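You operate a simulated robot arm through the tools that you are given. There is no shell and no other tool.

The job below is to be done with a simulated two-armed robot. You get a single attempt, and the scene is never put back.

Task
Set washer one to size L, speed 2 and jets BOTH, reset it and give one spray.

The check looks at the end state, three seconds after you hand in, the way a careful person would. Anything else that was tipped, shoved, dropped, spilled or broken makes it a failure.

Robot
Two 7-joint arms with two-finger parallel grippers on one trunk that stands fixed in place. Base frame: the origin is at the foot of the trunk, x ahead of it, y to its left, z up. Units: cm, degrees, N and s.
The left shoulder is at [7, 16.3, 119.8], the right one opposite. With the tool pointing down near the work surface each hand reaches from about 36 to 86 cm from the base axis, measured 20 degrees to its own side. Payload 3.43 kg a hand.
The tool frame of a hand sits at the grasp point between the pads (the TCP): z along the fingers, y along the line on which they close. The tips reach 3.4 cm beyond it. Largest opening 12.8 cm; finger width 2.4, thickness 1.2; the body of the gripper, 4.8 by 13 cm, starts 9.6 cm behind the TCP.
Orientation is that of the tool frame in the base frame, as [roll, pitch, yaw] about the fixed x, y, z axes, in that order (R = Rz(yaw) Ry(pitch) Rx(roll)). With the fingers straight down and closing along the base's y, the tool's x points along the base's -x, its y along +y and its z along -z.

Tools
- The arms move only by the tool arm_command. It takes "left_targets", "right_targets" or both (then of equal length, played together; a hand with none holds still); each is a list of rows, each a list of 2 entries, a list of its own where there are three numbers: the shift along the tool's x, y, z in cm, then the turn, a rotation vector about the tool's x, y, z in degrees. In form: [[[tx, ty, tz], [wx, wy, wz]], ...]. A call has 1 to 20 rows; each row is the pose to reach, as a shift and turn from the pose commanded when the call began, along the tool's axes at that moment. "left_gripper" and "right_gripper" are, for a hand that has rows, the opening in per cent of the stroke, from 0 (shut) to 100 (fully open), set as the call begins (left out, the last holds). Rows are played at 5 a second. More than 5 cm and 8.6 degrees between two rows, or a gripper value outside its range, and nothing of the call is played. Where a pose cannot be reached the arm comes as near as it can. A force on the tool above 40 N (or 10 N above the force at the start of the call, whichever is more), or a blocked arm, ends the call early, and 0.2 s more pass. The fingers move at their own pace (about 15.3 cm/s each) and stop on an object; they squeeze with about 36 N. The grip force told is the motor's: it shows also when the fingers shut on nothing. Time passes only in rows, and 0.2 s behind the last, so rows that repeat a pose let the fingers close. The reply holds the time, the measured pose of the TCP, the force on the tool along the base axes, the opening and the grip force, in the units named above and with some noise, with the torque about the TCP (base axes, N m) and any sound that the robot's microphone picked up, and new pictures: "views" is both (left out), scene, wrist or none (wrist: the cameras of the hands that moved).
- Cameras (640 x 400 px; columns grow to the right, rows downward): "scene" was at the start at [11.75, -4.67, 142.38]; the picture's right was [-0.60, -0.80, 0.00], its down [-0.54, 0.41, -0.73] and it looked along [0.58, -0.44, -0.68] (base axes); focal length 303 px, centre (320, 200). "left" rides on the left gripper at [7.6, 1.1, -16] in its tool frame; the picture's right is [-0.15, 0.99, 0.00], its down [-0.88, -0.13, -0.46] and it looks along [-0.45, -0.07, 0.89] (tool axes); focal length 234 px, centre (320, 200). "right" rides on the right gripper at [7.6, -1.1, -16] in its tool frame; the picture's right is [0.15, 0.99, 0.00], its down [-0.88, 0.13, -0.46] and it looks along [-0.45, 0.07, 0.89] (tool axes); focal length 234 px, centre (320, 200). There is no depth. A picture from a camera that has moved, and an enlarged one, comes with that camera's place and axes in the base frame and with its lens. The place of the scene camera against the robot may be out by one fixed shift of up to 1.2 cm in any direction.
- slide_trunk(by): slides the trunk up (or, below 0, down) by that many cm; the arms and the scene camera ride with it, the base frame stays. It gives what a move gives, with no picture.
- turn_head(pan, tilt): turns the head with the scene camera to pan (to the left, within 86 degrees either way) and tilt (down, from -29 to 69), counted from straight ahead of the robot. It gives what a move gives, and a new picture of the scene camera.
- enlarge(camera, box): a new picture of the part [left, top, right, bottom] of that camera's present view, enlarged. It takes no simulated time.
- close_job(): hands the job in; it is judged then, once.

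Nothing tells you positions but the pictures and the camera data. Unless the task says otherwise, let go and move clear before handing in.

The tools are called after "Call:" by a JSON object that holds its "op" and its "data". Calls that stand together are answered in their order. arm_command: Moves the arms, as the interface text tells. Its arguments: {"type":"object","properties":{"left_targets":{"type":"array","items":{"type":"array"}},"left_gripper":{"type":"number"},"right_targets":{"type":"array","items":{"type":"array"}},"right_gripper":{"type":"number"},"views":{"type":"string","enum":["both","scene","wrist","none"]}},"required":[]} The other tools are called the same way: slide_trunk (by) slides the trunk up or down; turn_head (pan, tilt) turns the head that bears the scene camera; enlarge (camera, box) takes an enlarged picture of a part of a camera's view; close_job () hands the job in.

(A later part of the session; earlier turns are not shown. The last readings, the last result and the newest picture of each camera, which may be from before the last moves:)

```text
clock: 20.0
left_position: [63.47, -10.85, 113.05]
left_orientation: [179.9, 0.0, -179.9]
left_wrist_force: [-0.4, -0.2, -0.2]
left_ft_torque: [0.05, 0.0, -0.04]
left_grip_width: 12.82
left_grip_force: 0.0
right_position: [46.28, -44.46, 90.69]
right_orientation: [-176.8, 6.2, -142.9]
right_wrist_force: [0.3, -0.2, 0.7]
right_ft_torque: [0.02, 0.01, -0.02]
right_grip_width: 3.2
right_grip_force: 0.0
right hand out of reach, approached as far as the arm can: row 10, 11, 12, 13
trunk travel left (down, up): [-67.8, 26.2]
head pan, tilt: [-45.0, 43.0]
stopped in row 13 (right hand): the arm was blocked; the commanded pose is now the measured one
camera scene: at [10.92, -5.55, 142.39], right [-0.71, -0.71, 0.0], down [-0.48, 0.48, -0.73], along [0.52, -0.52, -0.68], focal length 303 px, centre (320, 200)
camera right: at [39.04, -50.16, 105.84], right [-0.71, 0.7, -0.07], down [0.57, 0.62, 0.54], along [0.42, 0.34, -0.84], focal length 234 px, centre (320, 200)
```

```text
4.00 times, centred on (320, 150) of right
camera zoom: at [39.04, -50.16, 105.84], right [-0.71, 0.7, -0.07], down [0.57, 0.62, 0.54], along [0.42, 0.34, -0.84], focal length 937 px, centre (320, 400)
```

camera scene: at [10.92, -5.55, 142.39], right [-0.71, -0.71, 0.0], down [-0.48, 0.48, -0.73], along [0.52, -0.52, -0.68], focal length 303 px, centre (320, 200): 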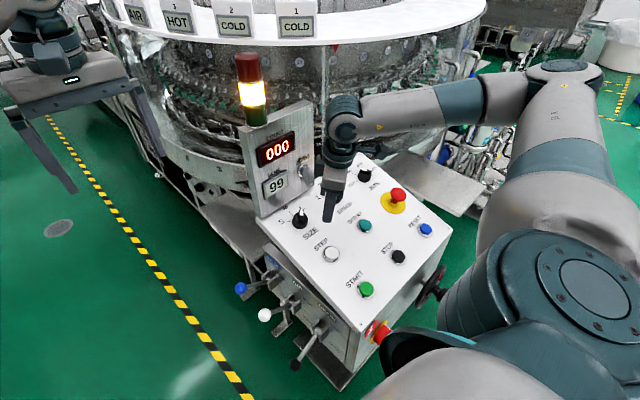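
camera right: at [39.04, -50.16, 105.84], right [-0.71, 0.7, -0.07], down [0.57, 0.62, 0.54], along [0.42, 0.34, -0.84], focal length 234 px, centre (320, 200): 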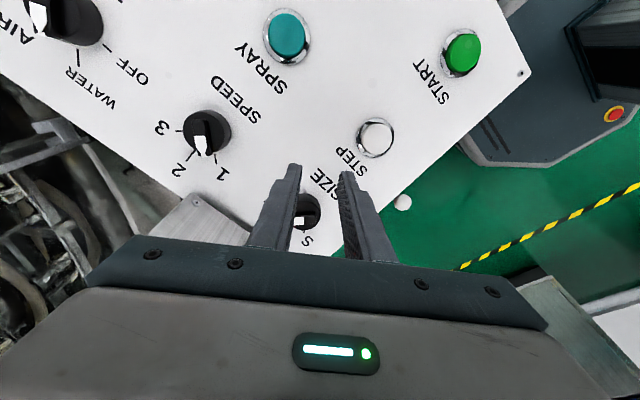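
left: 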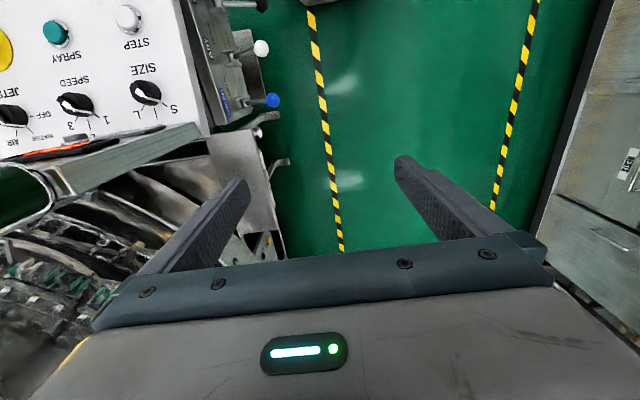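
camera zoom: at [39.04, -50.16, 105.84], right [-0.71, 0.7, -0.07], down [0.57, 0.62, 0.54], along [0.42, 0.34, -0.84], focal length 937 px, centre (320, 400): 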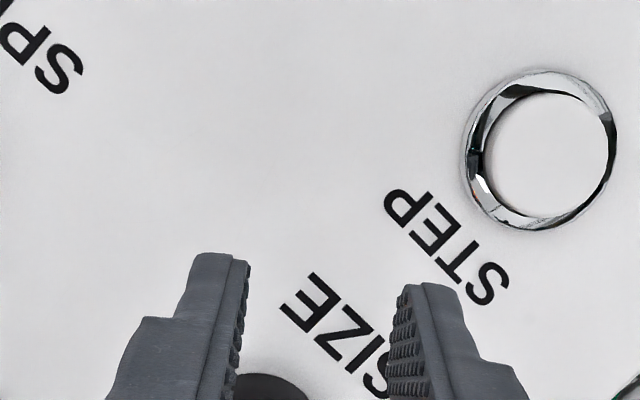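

The arm met a joint limit in free air, with no force, and stopped short at an odd tilt. I'll return to a square pose above SPEED at zero twist, then probe how far the wrist can turn there.

Call:
{"op": "arm_command", "data": {"right_targets": [[[0, 0, -2], [0, 0, 0]], [[0.5, -2, -2.4], [0.76, -1.55, 7.3]], [[1, -4, -2.6], [1.5, -3.1, 14.7]], [[1.4, -6, -2.7], [2.3, -4.65, 22]], [[1.9, -8.2, -2.9], [3.0, -6.2, 29.4]], [[2.38, -10.43, -3.1], [3.8, -7.75, 36.7]], [[2.38, -10.43, -3.1], [3.8, -7.75, 36.7]]]}}

Call:
{"op": "enlarge", "data": {"camera": "left", "box": [0, 30, 240, 180]}}

Call:
{"op": "enlarge", "data": {"camera": "right", "box": [240, 100, 400, 200]}}

```text
clock: 21.6
left_position: [63.52, -10.85, 113.11]
left_orientation: [180.0, -0.1, -179.8]
left_wrist_force: [0.5, 0.4, -0.4]
left_ft_torque: [0.0, 0.0, -0.02]
left_grip_width: 12.82
left_grip_force: 0.1
right_position: [50.41, -54.29, 94.08]
right_orientation: [-180.0, 15.3, 179.9]
right_wrist_force: [-0.1, 0.0, 0.5]
right_ft_torque: [-0.01, -0.03, 0.01]
right_grip_width: 3.22
right_grip_force: 0.0
trunk travel left (down, up): [-67.8, 26.2]
head pan, tilt: [-45.0, 43.0]
camera scene: at [11.0, -5.52, 142.38], right [-0.71, -0.71, 0.0], down [-0.48, 0.48, -0.73], along [0.52, -0.52, -0.68], focal length 303 px, centre (320, 200)
camera right: at [38.82, -55.33, 107.51], right [-0.14, 0.99, -0.04], down [0.73, 0.13, 0.67], along [0.67, 0.07, -0.74], focal length 234 px, centre (320, 200)
```

scene: 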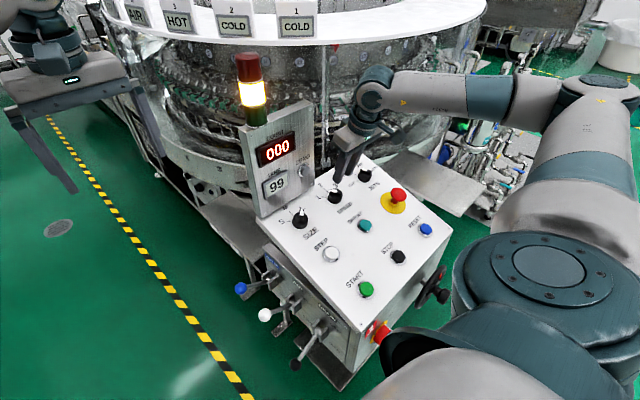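
right: 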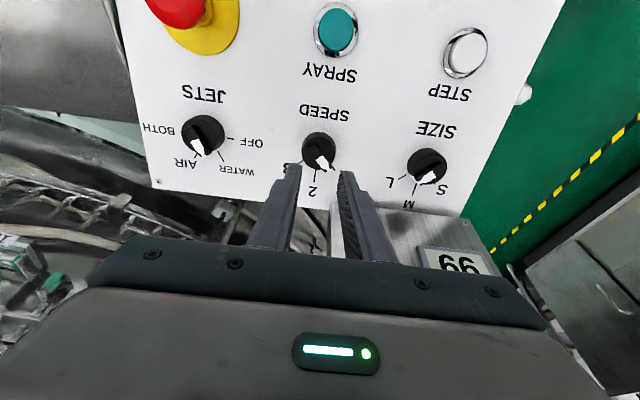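

```text
2.67 times, centred on (120, 105) of left
camera zoom: at [55.84, -9.78, 129.11], right [0.15, 0.99, 0.0], down [0.88, -0.13, 0.46], along [0.45, -0.07, -0.89], focal length 624 px, centre (853, 453)
```

zoom: 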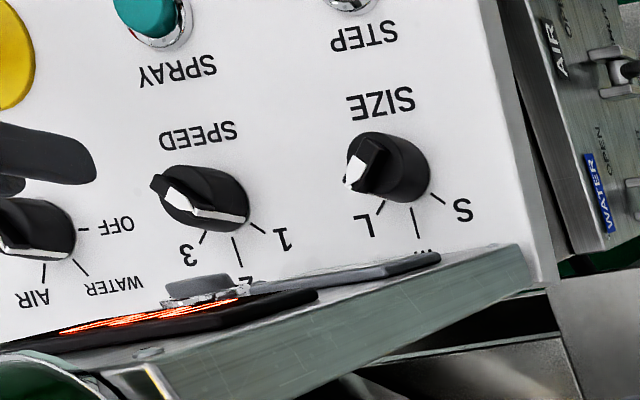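

```text
4.00 times, centred on (320, 150) of right
camera zoom: at [38.82, -55.33, 107.51], right [-0.14, 0.99, -0.04], down [0.73, 0.13, 0.67], along [0.67, 0.07, -0.74], focal length 937 px, centre (320, 400)
```

zoom: 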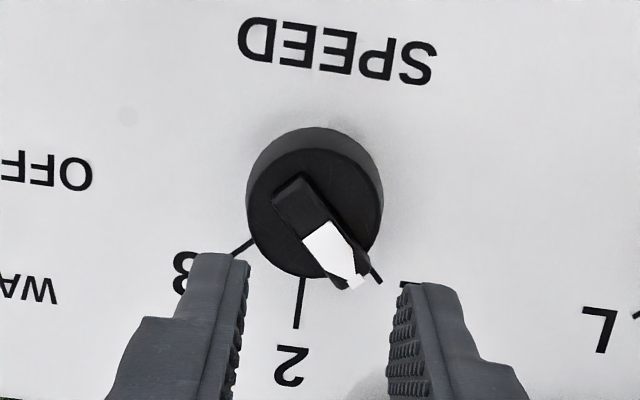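

Square over SPEED again. I'll probe the negative twist here, slowly.

Call:
{"op": "arm_command", "data": {"right_targets": [[[0, 0, 0], [0, 0, -8]], [[0, 0, 0], [0, 0, -16]], [[0, 0, 0], [0, 0, -24]], [[0, 0, 0], [0, 0, -24]]], "views": "none"}}

```text
clock: 22.6
left_position: [63.43, -11.0, 113.06]
left_orientation: [-179.9, 0.0, -179.9]
left_wrist_force: [-0.2, -0.2, 1.0]
left_ft_torque: [-0.02, 0.05, -0.01]
left_grip_width: 12.8
left_grip_force: 0.0
right_position: [50.23, -54.29, 94.13]
right_orientation: [-174.6, 14.4, -159.4]
right_wrist_force: [-0.2, -1.0, 0.1]
right_ft_torque: [0.02, 0.0, 0.0]
right_grip_width: 3.16
right_grip_force: 0.0
right hand out of reach, approached as far as the arm can: row 3, 4
trunk travel left (down, up): [-67.8, 26.2]
head pan, tilt: [-45.0, 43.0]
```

The limit here is about −21°. The knob is well centred, so I'll grip at −20° — closing will bring the ridge into line — then turn to 0. Descending now.

Call:
{"op": "arm_command", "data": {"right_targets": [[[0, 0, 0], [0, 0, 5]], [[0, 0, 2], [0, 0, 5]], [[0, 0, 4], [0, 0, 5]], [[0, 0, 5.5], [0, 0, 5]], [[0, 0, 6.2], [0, 0, 5]], [[0, 0, 6.2], [0, 0, 5]]], "right_gripper": 30, "views": "none"}}

Call:
{"op": "enlarge", "data": {"camera": "right", "box": [240, 130, 400, 230]}}

Call:
{"op": "enlarge", "data": {"camera": "left", "box": [0, 50, 120, 125]}}

Call:
{"op": "enlarge", "data": {"camera": "scene", "box": [300, 160, 380, 220]}}

```text
clock: 24.0
left_position: [63.49, -10.91, 113.18]
left_orientation: [-180.0, 0.0, -179.9]
left_wrist_force: [-0.8, -0.7, 0.3]
left_ft_torque: [0.01, 0.02, 0.0]
left_grip_width: 12.81
left_grip_force: 0.0
right_position: [52.01, -54.29, 88.21]
right_orientation: [-175.9, 14.7, -164.6]
right_wrist_force: [0.6, 0.8, 0.3]
right_ft_torque: [-0.01, 0.01, 0.0]
right_grip_width: 3.84
right_grip_force: 0.1
trunk travel left (down, up): [-67.8, 26.2]
head pan, tilt: [-45.0, 43.0]
```

```text
4.00 times, centred on (320, 180) of right
camera zoom: at [40.97, -57.26, 101.73], right [-0.38, 0.92, -0.1], down [0.67, 0.35, 0.66], along [0.64, 0.18, -0.75], focal length 937 px, centre (320, 280)
```

zoom: 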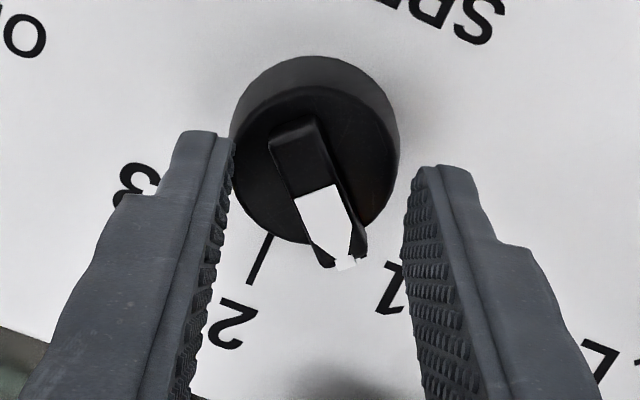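

```text
5.33 times, centred on (60, 88) of left
camera zoom: at [55.83, -9.79, 129.11], right [0.15, 0.99, 0.0], down [0.88, -0.13, 0.46], along [0.45, -0.07, -0.89], focal length 1249 px, centre (1707, 800)
```

zoom: 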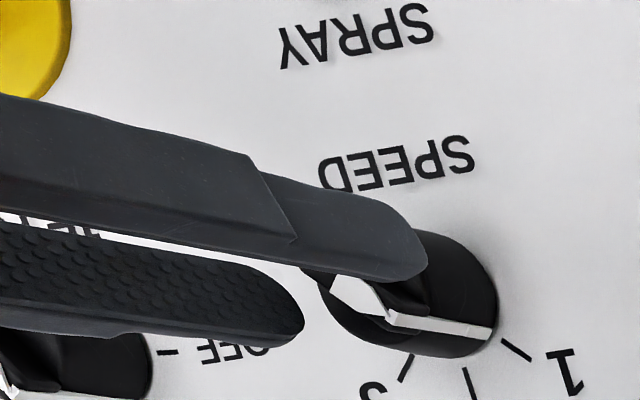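

```text
6.67 times, centred on (340, 190) of scene
camera zoom: at [10.98, -5.53, 142.39], right [-0.71, -0.71, 0.0], down [-0.48, 0.48, -0.73], along [0.52, -0.52, -0.68], focal length 2022 px, centre (187, 267)
```

zoom: 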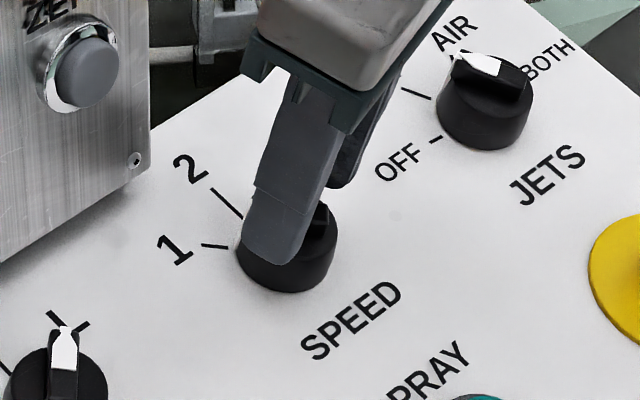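

Well aligned laterally. I'll add −4° twist, go down to grip height and close.

Call:
{"op": "arm_command", "data": {"right_targets": [[[0, 0, 0.3], [0, 0, -4]], [[0, 0, 0.6], [0, 0, -4]], [[0, 0, 0.8], [0, 0, -4]], [[0, 0, 0.8], [0, 0, -4]]], "views": "none"}}

Call:
{"op": "arm_command", "data": {"right_targets": [[[0, 0, 0], [0, 0, 0]], [[0, 0, 0], [0, 0, 0]], [[0, 0, 0], [0, 0, 0]]], "right_gripper": 0, "views": "none"}}

Call:
{"op": "enlarge", "data": {"camera": "left", "box": [0, 50, 120, 125]}}

Call:
{"op": "enlarge", "data": {"camera": "right", "box": [240, 130, 400, 230]}}

```text
clock: 25.0
left_position: [63.4, -10.89, 113.14]
left_orientation: [180.0, -0.1, -179.9]
left_wrist_force: [-1.2, 0.2, 0.2]
left_ft_torque: [-0.03, 0.05, 0.0]
left_grip_width: 12.82
left_grip_force: 0.1
right_position: [52.08, -54.25, 87.33]
right_orientation: [-174.9, 14.6, -160.5]
right_wrist_force: [0.6, 0.4, 0.4]
right_ft_torque: [0.02, 0.0, -0.01]
right_grip_width: 3.84
right_grip_force: 0.0
trunk travel left (down, up): [-67.8, 26.2]
head pan, tilt: [-45.0, 43.0]
```

```text
clock: 25.8
left_position: [63.48, -10.97, 113.08]
left_orientation: [180.0, -0.1, -180.0]
left_wrist_force: [0.3, 0.3, 0.7]
left_ft_torque: [-0.01, 0.0, 0.02]
left_grip_width: 12.79
left_grip_force: 0.1
right_position: [52.1, -54.58, 87.38]
right_orientation: [-174.9, 14.6, -160.4]
right_wrist_force: [2.3, -7.7, 3.9]
right_ft_torque: [-0.5, 0.66, -0.12]
right_grip_width: 1.16
right_grip_force: 44.8
trunk travel left (down, up): [-67.8, 26.2]
head pan, tilt: [-45.0, 43.0]
```

```text
5.33 times, centred on (60, 88) of left
camera zoom: at [55.86, -9.87, 129.1], right [0.15, 0.99, 0.0], down [0.88, -0.13, 0.46], along [0.45, -0.07, -0.89], focal length 1249 px, centre (1707, 800)
```

zoom: 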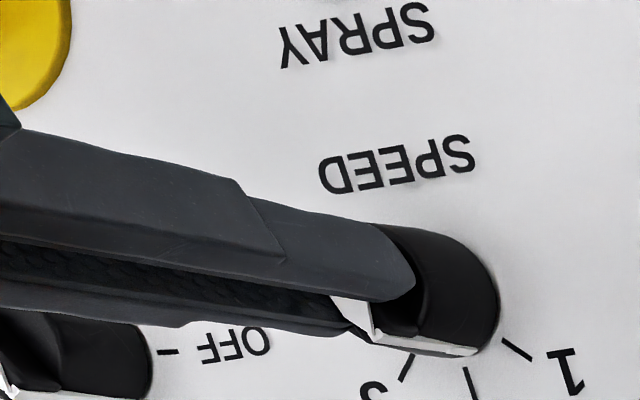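

```text
4.00 times, centred on (320, 180) of right
camera zoom: at [41.4, -57.89, 101.03], right [-0.44, 0.89, -0.12], down [0.64, 0.41, 0.65], along [0.63, 0.21, -0.75], focal length 937 px, centre (320, 280)
```

zoom: 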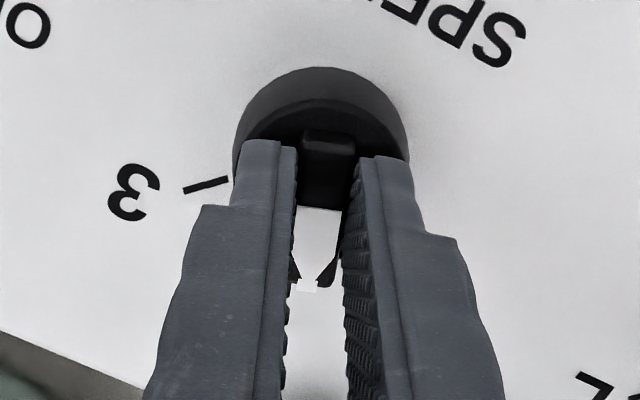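

The ridge snapped into alignment at about −19°. A slight side load shows the knob axis is about 0.3 cm further right, so I'll turn the remaining 19° while easing over.

Call:
{"op": "arm_command", "data": {"right_targets": [[[0.05, -0.15, 0], [0, 0, 5]], [[0.1, -0.28, 0], [0, 0, 10]], [[0.1, -0.28, 0], [0, 0, 15]], [[0.1, -0.28, 0], [0, 0, 19]], [[0.1, -0.28, 0], [0, 0, 19]]], "views": "none"}}

Call:
{"op": "enlarge", "data": {"camera": "left", "box": [0, 50, 120, 125]}}

Call:
{"op": "enlarge", "data": {"camera": "right", "box": [240, 130, 400, 230]}}

```text
clock: 27.0
left_position: [63.45, -10.73, 113.12]
left_orientation: [-180.0, 0.0, -179.8]
left_wrist_force: [-0.5, -0.4, -0.1]
left_ft_torque: [-0.05, -0.03, -0.02]
left_grip_width: 12.8
left_grip_force: 0.0
right_position: [52.09, -54.56, 87.36]
right_orientation: [179.8, 15.3, -180.0]
right_wrist_force: [-1.0, 4.6, 0.2]
right_ft_torque: [0.21, -0.17, 0.05]
right_grip_width: 1.19
right_grip_force: 44.9
trunk travel left (down, up): [-67.8, 26.2]
head pan, tilt: [-45.0, 43.0]
```

```text
5.33 times, centred on (60, 88) of left
camera zoom: at [55.82, -9.7, 129.12], right [0.15, 0.99, 0.0], down [0.88, -0.13, 0.46], along [0.45, -0.07, -0.89], focal length 1249 px, centre (1707, 800)
```

zoom: 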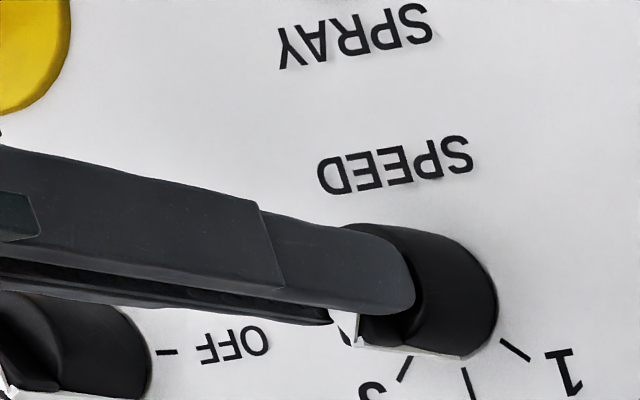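

```text
4.00 times, centred on (320, 180) of right
camera zoom: at [40.66, -55.55, 100.82], right [-0.14, 0.99, -0.04], down [0.73, 0.13, 0.67], along [0.67, 0.07, -0.74], focal length 937 px, centre (320, 280)
```

zoom: 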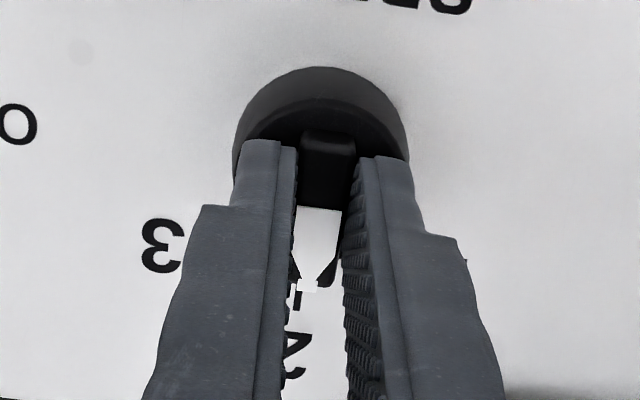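

SPEED points at 2. Release, retract and move over JETS.

Call:
{"op": "arm_command", "data": {"right_targets": [[[0, 0, 0], [0, 0, 0]], [[0, 0, 0], [0, 0, 0]]], "right_gripper": 30, "views": "none"}}

Call:
{"op": "arm_command", "data": {"right_targets": [[[0, 0, -1.5], [0, 0, 0]], [[0, 0, -4.5], [0, 0, 0]], [[0, -3, -7], [0, 0, 0]], [[0, -7, -7], [0, 0, 0]], [[0, -10.5, -7], [0, 0, 0]], [[0, -13.6, -7], [0, 0, 0]], [[0, -13.6, -7], [0, 0, 0]]]}}

Call:
{"op": "enlarge", "data": {"camera": "left", "box": [0, 30, 240, 180]}}

Call:
{"op": "enlarge", "data": {"camera": "right", "box": [240, 100, 400, 200]}}

```text
clock: 27.6
left_position: [63.62, -10.9, 113.02]
left_orientation: [-180.0, 0.0, -180.0]
left_wrist_force: [0.0, -0.9, 0.6]
left_ft_torque: [-0.02, 0.0, 0.01]
left_grip_width: 12.81
left_grip_force: 0.0
right_position: [52.22, -54.67, 87.42]
right_orientation: [-180.0, 15.3, 180.0]
right_wrist_force: [-0.1, 1.4, -0.1]
right_ft_torque: [-0.01, 0.0, 0.02]
right_grip_width: 3.82
right_grip_force: 0.1
trunk travel left (down, up): [-67.8, 26.2]
head pan, tilt: [-45.0, 43.0]
```

```text
clock: 29.2
left_position: [63.5, -11.02, 113.02]
left_orientation: [-180.0, 0.0, -179.9]
left_wrist_force: [-0.4, -0.5, 0.3]
left_ft_torque: [0.01, 0.04, -0.02]
left_grip_width: 12.83
left_grip_force: 0.1
right_position: [50.16, -66.2, 94.21]
right_orientation: [-179.9, 15.3, 179.8]
right_wrist_force: [-0.6, 0.9, 0.3]
right_ft_torque: [0.02, 0.0, -0.01]
right_grip_width: 3.82
right_grip_force: 0.1
right hand out of reach, approached as far as the arm can: row 6, 7
trunk travel left (down, up): [-67.8, 26.2]
head pan, tilt: [-45.0, 43.0]
camera scene: at [11.01, -5.54, 142.38], right [-0.71, -0.71, 0.0], down [-0.48, 0.48, -0.73], along [0.52, -0.52, -0.68], focal length 303 px, centre (320, 200)
camera right: at [38.81, -67.07, 107.55], right [-0.14, 0.99, -0.04], down [0.73, 0.13, 0.67], along [0.67, 0.06, -0.74], focal length 234 px, centre (320, 200)
```

scene: 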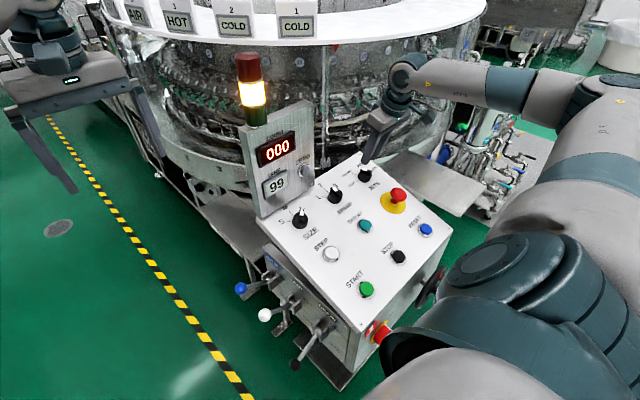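
right: 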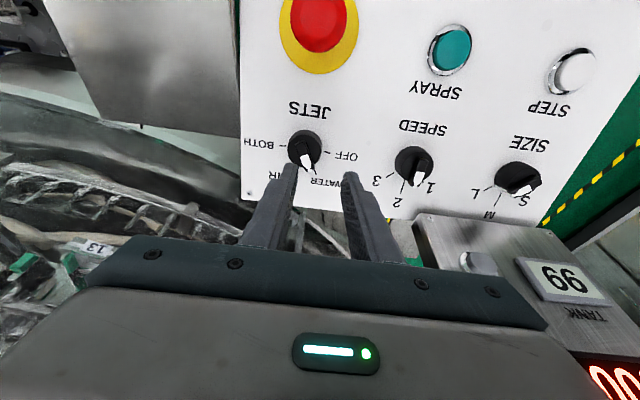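

```text
2.67 times, centred on (120, 105) of left
camera zoom: at [55.85, -9.79, 129.1], right [0.15, 0.99, 0.0], down [0.88, -0.13, 0.46], along [0.45, -0.07, -0.89], focal length 624 px, centre (853, 453)
```

zoom: 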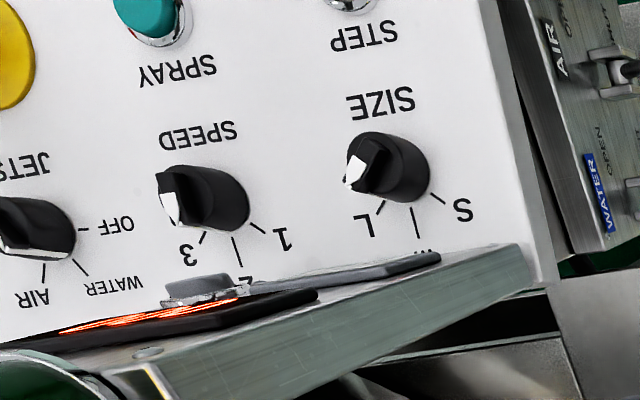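

```text
4.00 times, centred on (320, 150) of right
camera zoom: at [38.81, -67.07, 107.55], right [-0.14, 0.99, -0.04], down [0.73, 0.13, 0.67], along [0.67, 0.06, -0.74], focal length 937 px, centre (320, 400)
```

zoom: 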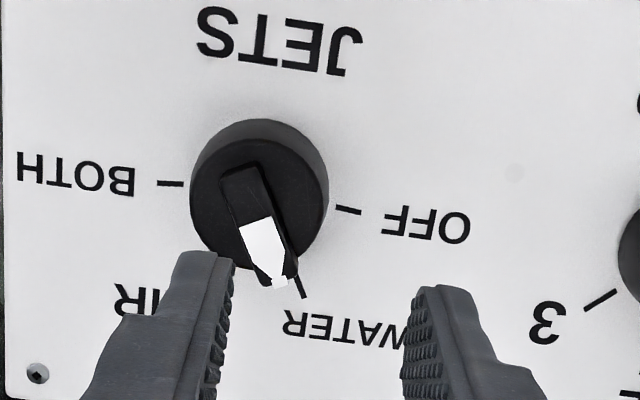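

SIZE and SPEED look right. The arm stopped 1.9 cm short of JETS, again a reach limit at zero twist. I'll try reaching it with positive twist, where the limit relaxes.

Call:
{"op": "arm_command", "data": {"right_targets": [[[0, 0, 0], [0, 0, 7]], [[0, -0.9, 0], [0, 0, 12]], [[0, -1.9, 0], [0, 0, 12]], [[0, -1.9, 0], [0, 0, 12]]]}}

Call:
{"op": "enlarge", "data": {"camera": "right", "box": [240, 100, 400, 200]}}

```text
clock: 30.2
left_position: [63.57, -10.85, 112.98]
left_orientation: [-180.0, 0.0, -180.0]
left_wrist_force: [-1.1, 0.4, -0.3]
left_ft_torque: [0.0, 0.0, -0.02]
left_grip_width: 12.77
left_grip_force: 0.0
right_position: [50.21, -67.96, 94.13]
right_orientation: [176.7, 14.9, 167.5]
right_wrist_force: [-0.5, 0.2, -0.4]
right_ft_torque: [-0.01, -0.03, 0.02]
right_grip_width: 3.84
right_grip_force: 0.0
trunk travel left (down, up): [-67.8, 26.2]
head pan, tilt: [-45.0, 43.0]
camera scene: at [11.0, -5.53, 142.38], right [-0.71, -0.71, 0.0], down [-0.48, 0.48, -0.73], along [0.52, -0.52, -0.68], focal length 303 px, centre (320, 200)
camera right: at [38.7, -67.4, 107.54], right [0.06, 1.0, 0.02], down [0.74, -0.06, 0.67], along [0.67, -0.03, -0.74], focal length 234 px, centre (320, 200)
```

scene: 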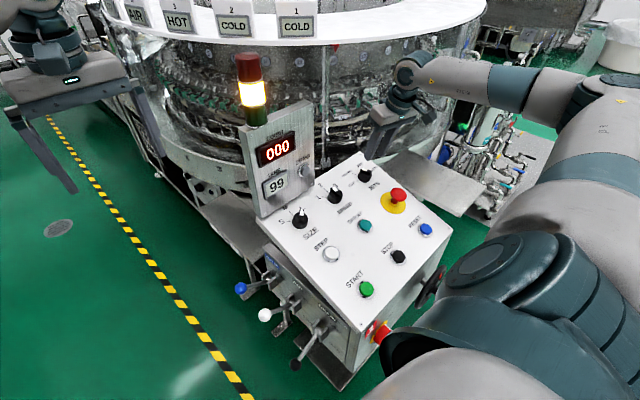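
right: 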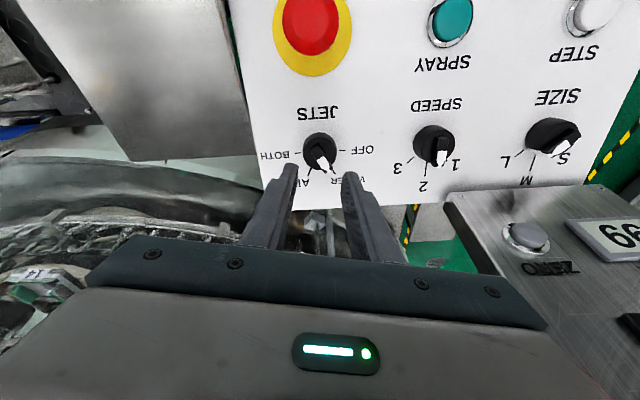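

```text
4.00 times, centred on (320, 150) of right
camera zoom: at [38.7, -67.4, 107.54], right [0.06, 1.0, 0.02], down [0.74, -0.06, 0.67], along [0.67, -0.03, -0.74], focal length 937 px, centre (320, 400)
```

zoom: 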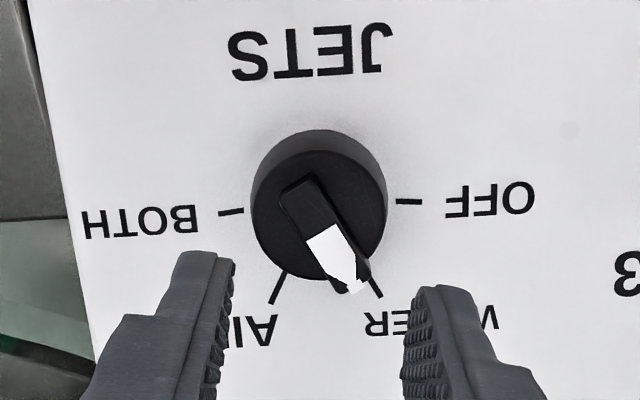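

Centred on JETS with +12° twist. I'll see whether I can get back nearer to the ridge angle.

Call:
{"op": "arm_command", "data": {"right_targets": [[[0, 0, 0], [0, 0, -5]], [[0, 0, 0], [0, 0, -10]], [[0, 0, 0], [0, 0, -10]]], "views": "none"}}

```text
clock: 31.0
left_position: [63.46, -10.82, 113.15]
left_orientation: [179.9, -0.1, -179.9]
left_wrist_force: [0.2, 0.0, 0.3]
left_ft_torque: [0.02, 0.01, 0.0]
left_grip_width: 12.79
left_grip_force: 0.1
right_position: [50.26, -67.27, 94.09]
right_orientation: [179.6, 15.3, 177.7]
right_wrist_force: [-0.1, -1.1, -0.2]
right_ft_torque: [0.01, 0.05, 0.04]
right_grip_width: 3.84
right_grip_force: 0.1
right hand out of reach, approached as far as the arm can: row 2, 3
trunk travel left (down, up): [-67.8, 26.2]
head pan, tilt: [-45.0, 43.0]
```

Limit found at around +5°. I'll use +8° twist, open a bit wider, and descend over JETS.

Call:
{"op": "arm_command", "data": {"right_targets": [[[0, 0, 0], [0, 0, 6]], [[0, -0.8, 0], [0, 0, 6]], [[0, -0.8, 2], [0, 0, 6]], [[0, -0.8, 4], [0, 0, 6]], [[0, -0.8, 5.5], [0, 0, 6]], [[0, -0.8, 5.5], [0, 0, 6]]], "right_gripper": 33, "views": "scene"}}

Call:
{"op": "enlarge", "data": {"camera": "right", "box": [240, 130, 400, 230]}}

Call:
{"op": "enlarge", "data": {"camera": "scene", "box": [300, 130, 420, 220]}}

```text
clock: 32.4
left_position: [63.4, -10.93, 113.11]
left_orientation: [-180.0, 0.0, -179.9]
left_wrist_force: [-0.8, 0.5, -0.3]
left_ft_torque: [-0.07, 0.01, 0.04]
left_grip_width: 12.81
left_grip_force: 0.0
right_position: [51.47, -68.03, 88.82]
right_orientation: [177.8, 15.2, 171.7]
right_wrist_force: [-0.4, -0.6, -0.8]
right_ft_torque: [0.02, 0.01, -0.01]
right_grip_width: 4.24
right_grip_force: 0.1
trunk travel left (down, up): [-67.8, 26.2]
head pan, tilt: [-45.0, 43.0]
camera scene: at [10.98, -5.53, 142.39], right [-0.71, -0.71, 0.0], down [-0.48, 0.48, -0.73], along [0.52, -0.52, -0.68], focal length 303 px, centre (320, 200)
```

scene: 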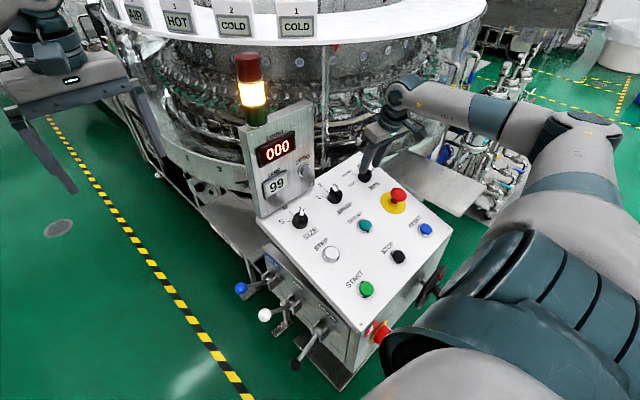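

```text
4.00 times, centred on (320, 180) of right
camera zoom: at [40.03, -67.97, 102.26], right [-0.01, 1.0, 0.0], down [0.74, 0.01, 0.67], along [0.67, 0.0, -0.74], focal length 937 px, centre (320, 280)
```

zoom: 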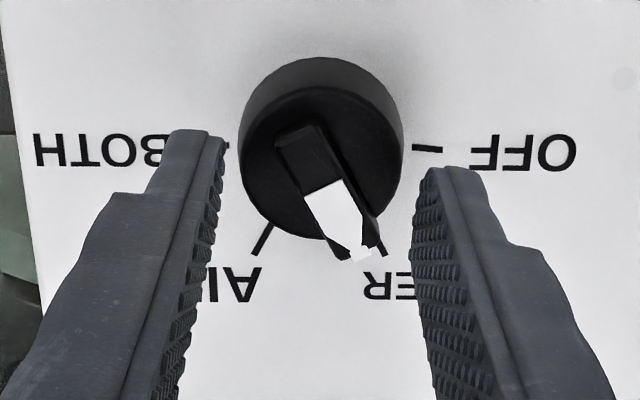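

```text
4.44 times, centred on (360, 175) of scene
camera zoom: at [10.98, -5.53, 142.39], right [-0.71, -0.71, 0.0], down [-0.48, 0.48, -0.73], along [0.52, -0.52, -0.68], focal length 1348 px, centre (142, 311)
```

zoom: 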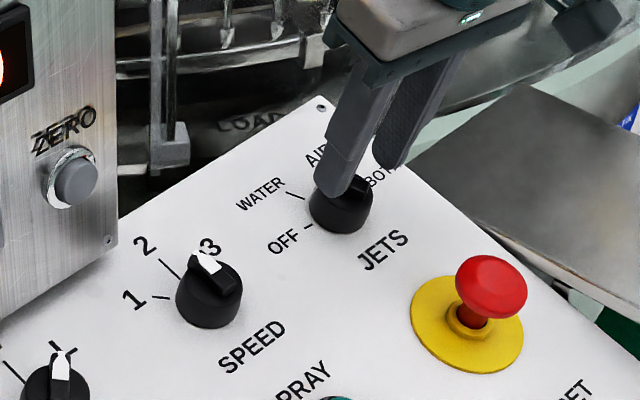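

Well centred. Lower 1.5 cm to grip height and close.

Call:
{"op": "arm_command", "data": {"right_targets": [[[-0.05, 0, 0.5], [0, 0, 0]], [[-0.1, 0, 1], [0, 0, 0]], [[-0.1, 0, 1.5], [0, 0, 0]], [[-0.1, 0, 1.5], [0, 0, 0]]], "views": "none"}}

Call:
{"op": "arm_command", "data": {"right_targets": [[[0, 0, 0], [0, 0, 0]], [[0, 0, 0], [0, 0, 0]], [[0, 0, 0], [0, 0, 0]]], "right_gripper": 0, "views": "none"}}

Call:
{"op": "enlarge", "data": {"camera": "right", "box": [240, 130, 400, 230]}}

```text
clock: 33.4
left_position: [63.45, -10.91, 112.98]
left_orientation: [180.0, -0.1, -179.8]
left_wrist_force: [-0.2, -0.2, 1.3]
left_ft_torque: [0.0, 0.04, 0.01]
left_grip_width: 12.77
left_grip_force: 0.1
right_position: [52.1, -68.16, 87.47]
right_orientation: [177.8, 15.2, 171.7]
right_wrist_force: [0.2, 0.1, 0.5]
right_ft_torque: [-0.02, -0.03, -0.05]
right_grip_width: 4.23
right_grip_force: 0.0
trunk travel left (down, up): [-67.8, 26.2]
head pan, tilt: [-45.0, 43.0]
```

```text
clock: 34.2
left_position: [63.46, -10.84, 113.0]
left_orientation: [179.9, 0.0, -179.9]
left_wrist_force: [-0.6, 0.9, 0.0]
left_ft_torque: [-0.03, 0.0, -0.02]
left_grip_width: 12.78
left_grip_force: 0.1
right_position: [52.11, -67.93, 87.45]
right_orientation: [177.8, 15.2, 171.7]
right_wrist_force: [1.0, 2.8, -1.9]
right_ft_torque: [0.07, -0.47, -0.01]
right_grip_width: 1.17
right_grip_force: 45.3
trunk travel left (down, up): [-67.8, 26.2]
head pan, tilt: [-45.0, 43.0]
```

```text
4.00 times, centred on (320, 180) of right
camera zoom: at [40.55, -67.98, 100.82], right [-0.01, 1.0, 0.0], down [0.74, 0.01, 0.67], along [0.67, 0.0, -0.74], focal length 937 px, centre (320, 280)
```

zoom: 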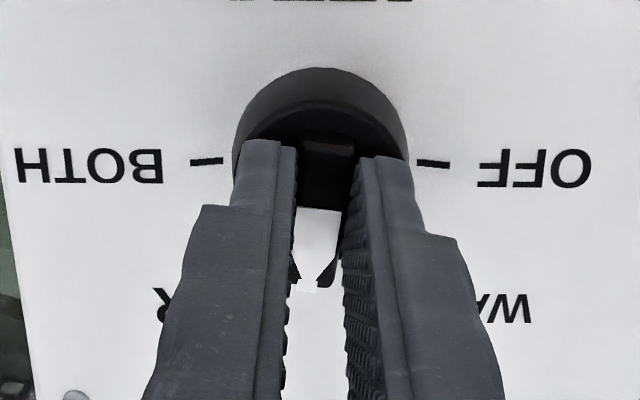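

The ridge aligned to the fingers at +8°. Now turn clockwise in two halves toward BOTH (+90°).

Call:
{"op": "arm_command", "data": {"right_targets": [[[0, 0, 0], [0, 0, 7]], [[0, 0, 0], [0, 0, 14]], [[0, 0, 0], [0, 0, 21]], [[0, 0, 0], [0, 0, 28]], [[0, 0, 0], [0, 0, 35]], [[0, 0, 0], [0, 0, 41]], [[0, 0, 0], [0, 0, 41]]], "views": "scene"}}

Call:
{"op": "enlarge", "data": {"camera": "right", "box": [240, 130, 400, 230]}}

```text
clock: 35.8
left_position: [63.54, -10.86, 113.0]
left_orientation: [180.0, 0.0, -179.8]
left_wrist_force: [-0.5, -0.5, -0.8]
left_ft_torque: [-0.01, 0.0, 0.02]
left_grip_width: 12.81
left_grip_force: 0.1
right_position: [52.11, -68.0, 87.41]
right_orientation: [168.3, 9.9, 129.9]
right_wrist_force: [1.4, 5.9, -4.3]
right_ft_torque: [-0.65, -0.69, -0.18]
right_grip_width: 1.18
right_grip_force: 45.2
trunk travel left (down, up): [-67.8, 26.2]
head pan, tilt: [-45.0, 43.0]
camera scene: at [11.04, -5.5, 142.38], right [-0.71, -0.71, 0.0], down [-0.48, 0.48, -0.73], along [0.52, -0.52, -0.68], focal length 303 px, centre (320, 200)
```

scene: 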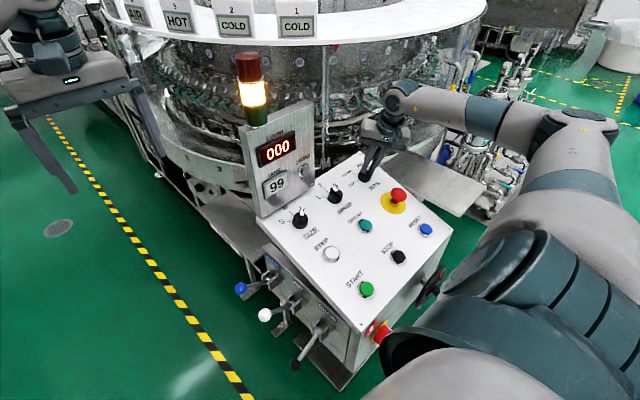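

```text
4.00 times, centred on (320, 180) of right
camera zoom: at [42.34, -62.94, 101.32], right [0.63, 0.76, 0.17], down [0.53, -0.58, 0.62], along [0.57, -0.3, -0.77], focal length 937 px, centre (320, 280)
```

zoom: 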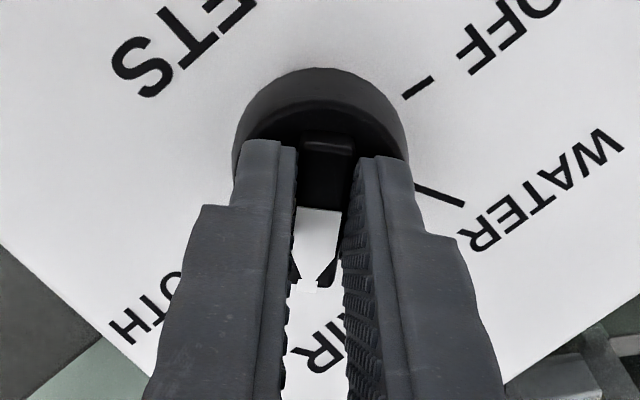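

Call:
{"op": "arm_command", "data": {"right_targets": [[[0, 0, 0], [0, 0, 7]], [[0, 0, 0], [0, 0, 14]], [[0, 0, 0], [0, 0, 21]], [[0, 0, 0], [0, 0, 28]], [[0, 0, 0], [0, 0, 35]], [[0, 0, 0], [0, 0, 41]], [[0, 0, 0], [0, 0, 41]]], "views": "scene"}}

Call:
{"op": "enlarge", "data": {"camera": "right", "box": [240, 130, 400, 230]}}

```text
clock: 37.4
left_position: [63.44, -10.83, 113.08]
left_orientation: [-180.0, 0.0, -180.0]
left_wrist_force: [0.2, -0.3, 0.3]
left_ft_torque: [0.04, -0.02, 0.05]
left_grip_width: 12.82
left_grip_force: 0.0
right_position: [52.15, -68.0, 87.49]
right_orientation: [164.7, 0.1, 89.9]
right_wrist_force: [0.4, 4.0, -2.0]
right_ft_torque: [-0.17, 0.27, 1.23]
right_grip_width: 1.37
right_grip_force: 44.7
trunk travel left (down, up): [-67.8, 26.2]
head pan, tilt: [-45.0, 43.0]
camera scene: at [11.02, -5.5, 142.38], right [-0.71, -0.71, 0.0], down [-0.48, 0.48, -0.73], along [0.52, -0.52, -0.68], focal length 303 px, centre (320, 200)
```

scene: 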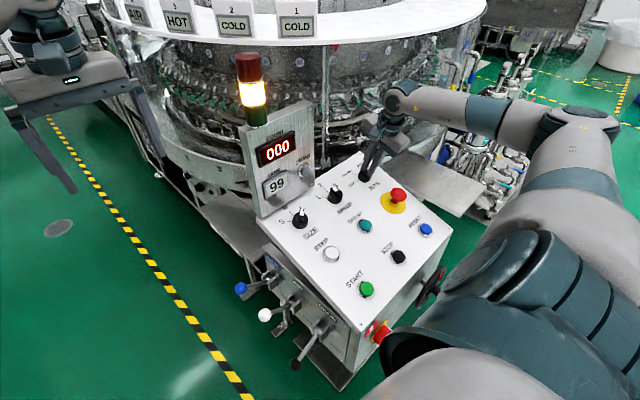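

```text
4.00 times, centred on (320, 180) of right
camera zoom: at [46.86, -60.42, 102.55], right [0.95, 0.14, 0.26], down [0.0, -0.88, 0.47], along [0.3, -0.45, -0.84], focal length 937 px, centre (320, 280)
```

zoom: 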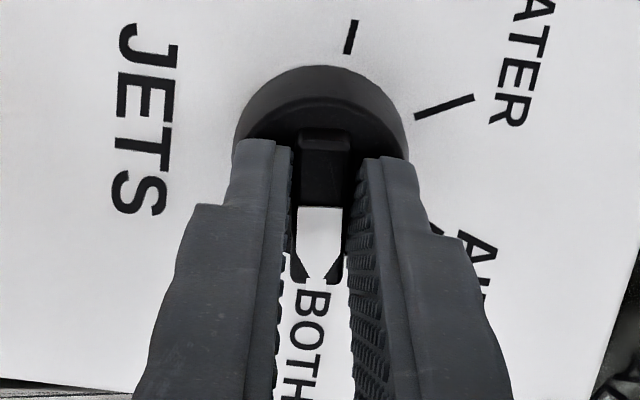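

The pointer is at BOTH, apparently against its stop (torque 1.2 N·m). Release and retract to verify.

Call:
{"op": "arm_command", "data": {"right_targets": [[[0, 0, 0], [0, 0, 0]], [[0, 0, 0], [0, 0, 0]]], "right_gripper": 30, "views": "none"}}

Call:
{"op": "arm_command", "data": {"right_targets": [[[0, 0, -1.5], [0, 0, 0]], [[0, 0, -4], [0, 0, 0]], [[0, 0, -7], [0, 0, 0]], [[0, 0, -10], [0, 0, 0]], [[0, 0, -10], [0, 0, 0]]]}}

Call:
{"op": "enlarge", "data": {"camera": "right", "box": [240, 80, 400, 180]}}

Call:
{"op": "enlarge", "data": {"camera": "scene", "box": [280, 140, 400, 230]}}

```text
clock: 38.0
left_position: [63.44, -10.84, 113.05]
left_orientation: [-180.0, 0.0, -180.0]
left_wrist_force: [0.0, 0.0, 0.0]
left_ft_torque: [0.02, -0.03, -0.03]
left_grip_width: 12.78
left_grip_force: 0.1
right_position: [52.05, -68.13, 87.37]
right_orientation: [164.7, 0.0, 89.9]
right_wrist_force: [-0.1, 0.0, 0.1]
right_ft_torque: [0.03, -0.02, 0.03]
right_grip_width: 3.85
right_grip_force: 0.1
trunk travel left (down, up): [-67.8, 26.2]
head pan, tilt: [-45.0, 43.0]
```

```text
clock: 39.2
left_position: [63.51, -10.86, 112.93]
left_orientation: [180.0, 0.0, -180.0]
left_wrist_force: [0.2, -0.4, 0.1]
left_ft_torque: [0.02, 0.01, -0.02]
left_grip_width: 12.81
left_grip_force: 0.1
right_position: [49.42, -68.01, 97.05]
right_orientation: [164.7, -0.2, 90.0]
right_wrist_force: [0.4, -0.6, 0.8]
right_ft_torque: [-0.01, -0.01, -0.01]
right_grip_width: 3.85
right_grip_force: 0.1
trunk travel left (down, up): [-67.8, 26.2]
head pan, tilt: [-45.0, 43.0]
camera scene: at [11.04, -5.59, 142.37], right [-0.71, -0.71, 0.0], down [-0.48, 0.48, -0.73], along [0.52, -0.52, -0.68], focal length 303 px, centre (320, 200)
camera right: at [44.23, -60.4, 112.2], right [0.95, 0.15, 0.26], down [0.01, -0.88, 0.47], along [0.3, -0.45, -0.84], focal length 234 px, centre (320, 200)
```

scene: 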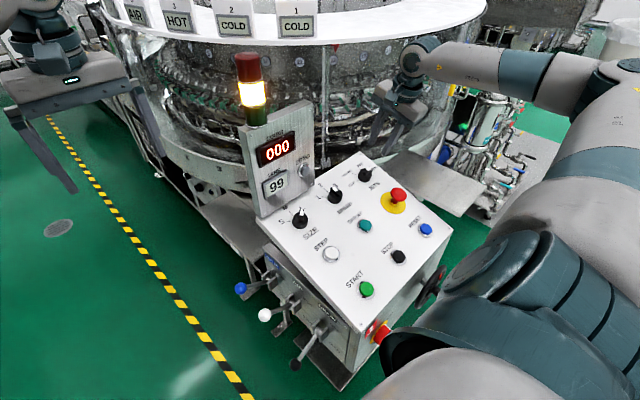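
right: 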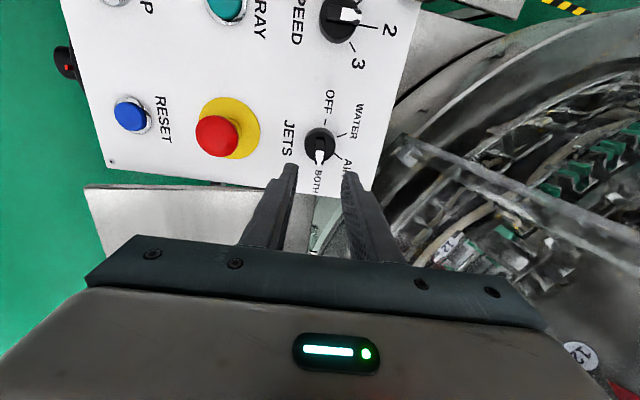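

```text
4.00 times, centred on (320, 130) of right
camera zoom: at [44.23, -60.4, 112.2], right [0.95, 0.15, 0.26], down [0.01, -0.88, 0.47], along [0.3, -0.45, -0.84], focal length 937 px, centre (320, 480)
```

zoom: 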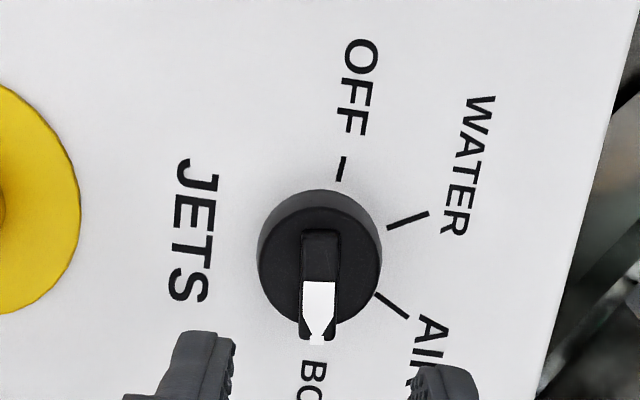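

```text
4.44 times, centred on (340, 185) of scene
camera zoom: at [11.04, -5.59, 142.37], right [-0.71, -0.71, 0.0], down [-0.48, 0.48, -0.73], along [0.52, -0.52, -0.68], focal length 1348 px, centre (231, 267)
```

zoom: 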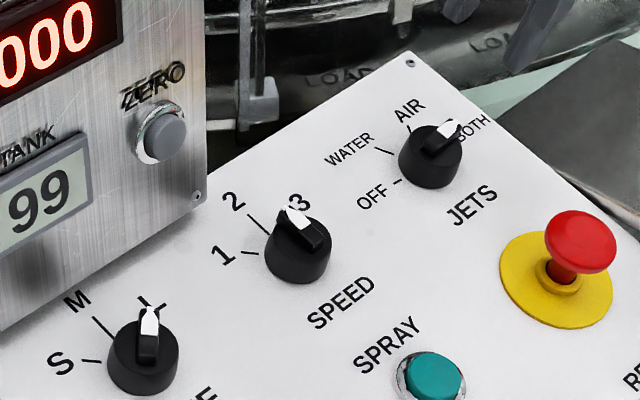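

JETS points at BOTH. I'll check its exact alignment more closely.

Call:
{"op": "enlarge", "data": {"camera": "right", "box": [280, 100, 360, 200]}}

Call:
{"op": "enlarge", "data": {"camera": "scene", "box": [345, 155, 385, 190]}}

Call:
{"op": "enlarge", "data": {"camera": "right", "box": [300, 0, 400, 70]}}

```text
4.00 times, centred on (320, 150) of right
camera zoom: at [44.23, -60.4, 112.2], right [0.95, 0.15, 0.26], down [0.01, -0.88, 0.47], along [0.3, -0.45, -0.84], focal length 937 px, centre (320, 400)
```

zoom: 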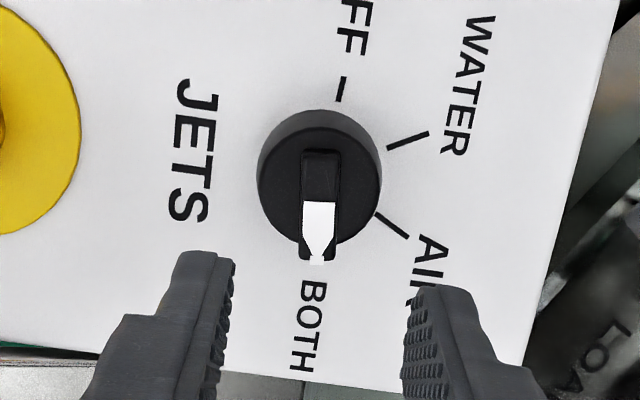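

```text
11.43 times, centred on (365, 172) of scene
camera zoom: at [11.04, -5.59, 142.37], right [-0.71, -0.71, 0.0], down [-0.48, 0.48, -0.73], along [0.52, -0.52, -0.68], focal length 3467 px, centre (-194, 514)
```

zoom: 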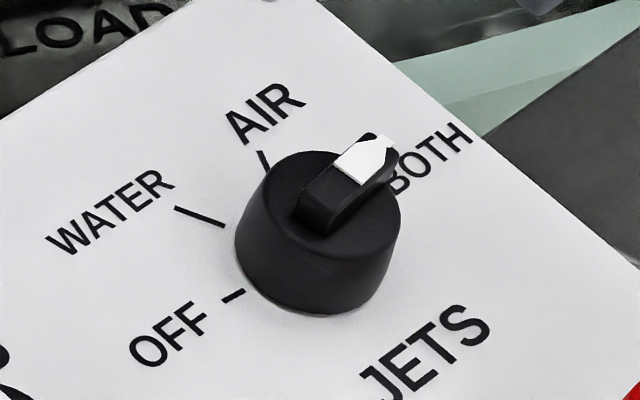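

```text
5.71 times, centred on (350, 35) of right
camera zoom: at [44.23, -60.4, 112.2], right [0.95, 0.15, 0.26], down [0.01, -0.88, 0.47], along [0.3, -0.45, -0.84], focal length 1338 px, centre (149, 1143)
```

zoom: 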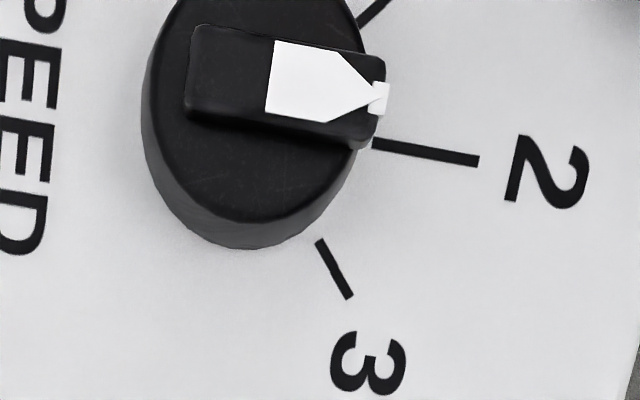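

JETS looks 5–6° short of the exact BOTH mark. I'll regrip aligned with the ridge and try to nudge it the rest of the way, to see whether it is a stop.

Call:
{"op": "arm_command", "data": {"right_targets": [[[0, 0, 3], [0, 0, -6]], [[0, 0, 6], [0, 0, -6]], [[0, 0, 8.5], [0, 0, -6]], [[0, 0, 9.9], [0, 0, -6]], [[0, 0, 9.9], [0, 0, -6]]], "right_gripper": 30, "views": "none"}}

Call:
{"op": "arm_command", "data": {"right_targets": [[[0, 0, 0], [0, 0, 0]], [[0, 0, 0], [0, 0, 0]], [[0, 0, 0], [0, 0, 0]]], "right_gripper": 0, "views": "none"}}

Call:
{"op": "enlarge", "data": {"camera": "right", "box": [240, 130, 400, 230]}}

Call:
{"op": "arm_command", "data": {"right_targets": [[[0, 0, 0], [0, 0, 3]], [[0, 0, 0], [0, 0, 5]], [[0, 0, 0], [0, 0, 5]]], "views": "none"}}

Call:
{"op": "enlarge", "data": {"camera": "right", "box": [240, 130, 400, 230]}}

```text
clock: 40.4
left_position: [63.59, -10.89, 112.97]
left_orientation: [180.0, 0.0, -179.8]
left_wrist_force: [0.7, 0.3, 0.5]
left_ft_torque: [-0.01, 0.02, 0.01]
left_grip_width: 12.83
left_grip_force: 0.0
right_position: [52.12, -67.95, 87.43]
right_orientation: [164.7, 1.6, 95.8]
right_wrist_force: [-0.3, 0.1, 0.8]
right_ft_torque: [0.03, -0.02, 0.02]
right_grip_width: 3.82
right_grip_force: 0.1
trunk travel left (down, up): [-67.8, 26.2]
head pan, tilt: [-45.0, 43.0]
```

```text
clock: 41.2
left_position: [63.57, -10.85, 113.1]
left_orientation: [179.9, 0.0, -179.9]
left_wrist_force: [0.0, -0.2, 0.4]
left_ft_torque: [0.03, 0.0, -0.01]
left_grip_width: 12.83
left_grip_force: 0.1
right_position: [52.01, -68.07, 87.49]
right_orientation: [164.7, 1.6, 95.8]
right_wrist_force: [0.8, 0.2, -0.6]
right_ft_torque: [-0.15, 0.06, -0.03]
right_grip_width: 1.19
right_grip_force: 45.1
trunk travel left (down, up): [-67.8, 26.2]
head pan, tilt: [-45.0, 43.0]
```

```text
4.00 times, centred on (320, 180) of right
camera zoom: at [46.06, -60.55, 102.42], right [0.93, 0.25, 0.26], down [0.09, -0.86, 0.5], along [0.34, -0.44, -0.83], focal length 937 px, centre (320, 280)
```

zoom: 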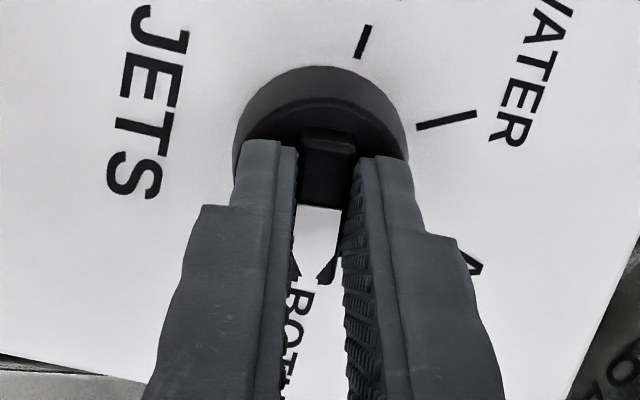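

```text
clock: 42.0
left_position: [63.51, -10.74, 113.13]
left_orientation: [179.9, 0.0, -179.9]
left_wrist_force: [-0.4, 0.6, 0.2]
left_ft_torque: [-0.02, -0.03, 0.0]
left_grip_width: 12.78
left_grip_force: 0.0
right_position: [52.15, -68.06, 87.41]
right_orientation: [164.7, 0.2, 90.9]
right_wrist_force: [-0.1, 1.1, 0.9]
right_ft_torque: [-0.71, 0.17, 1.09]
right_grip_width: 1.36
right_grip_force: 45.1
trunk travel left (down, up): [-67.8, 26.2]
head pan, tilt: [-45.0, 43.0]
```

```text
4.00 times, centred on (320, 180) of right
camera zoom: at [46.69, -60.39, 102.59], right [0.95, 0.16, 0.26], down [0.02, -0.88, 0.48], along [0.31, -0.45, -0.84], focal length 937 px, centre (320, 280)
```

zoom: 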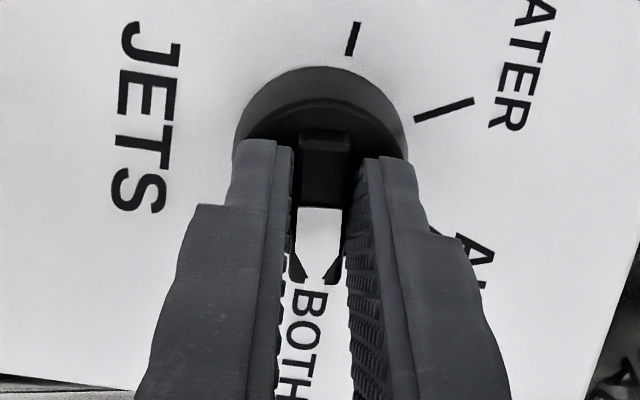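

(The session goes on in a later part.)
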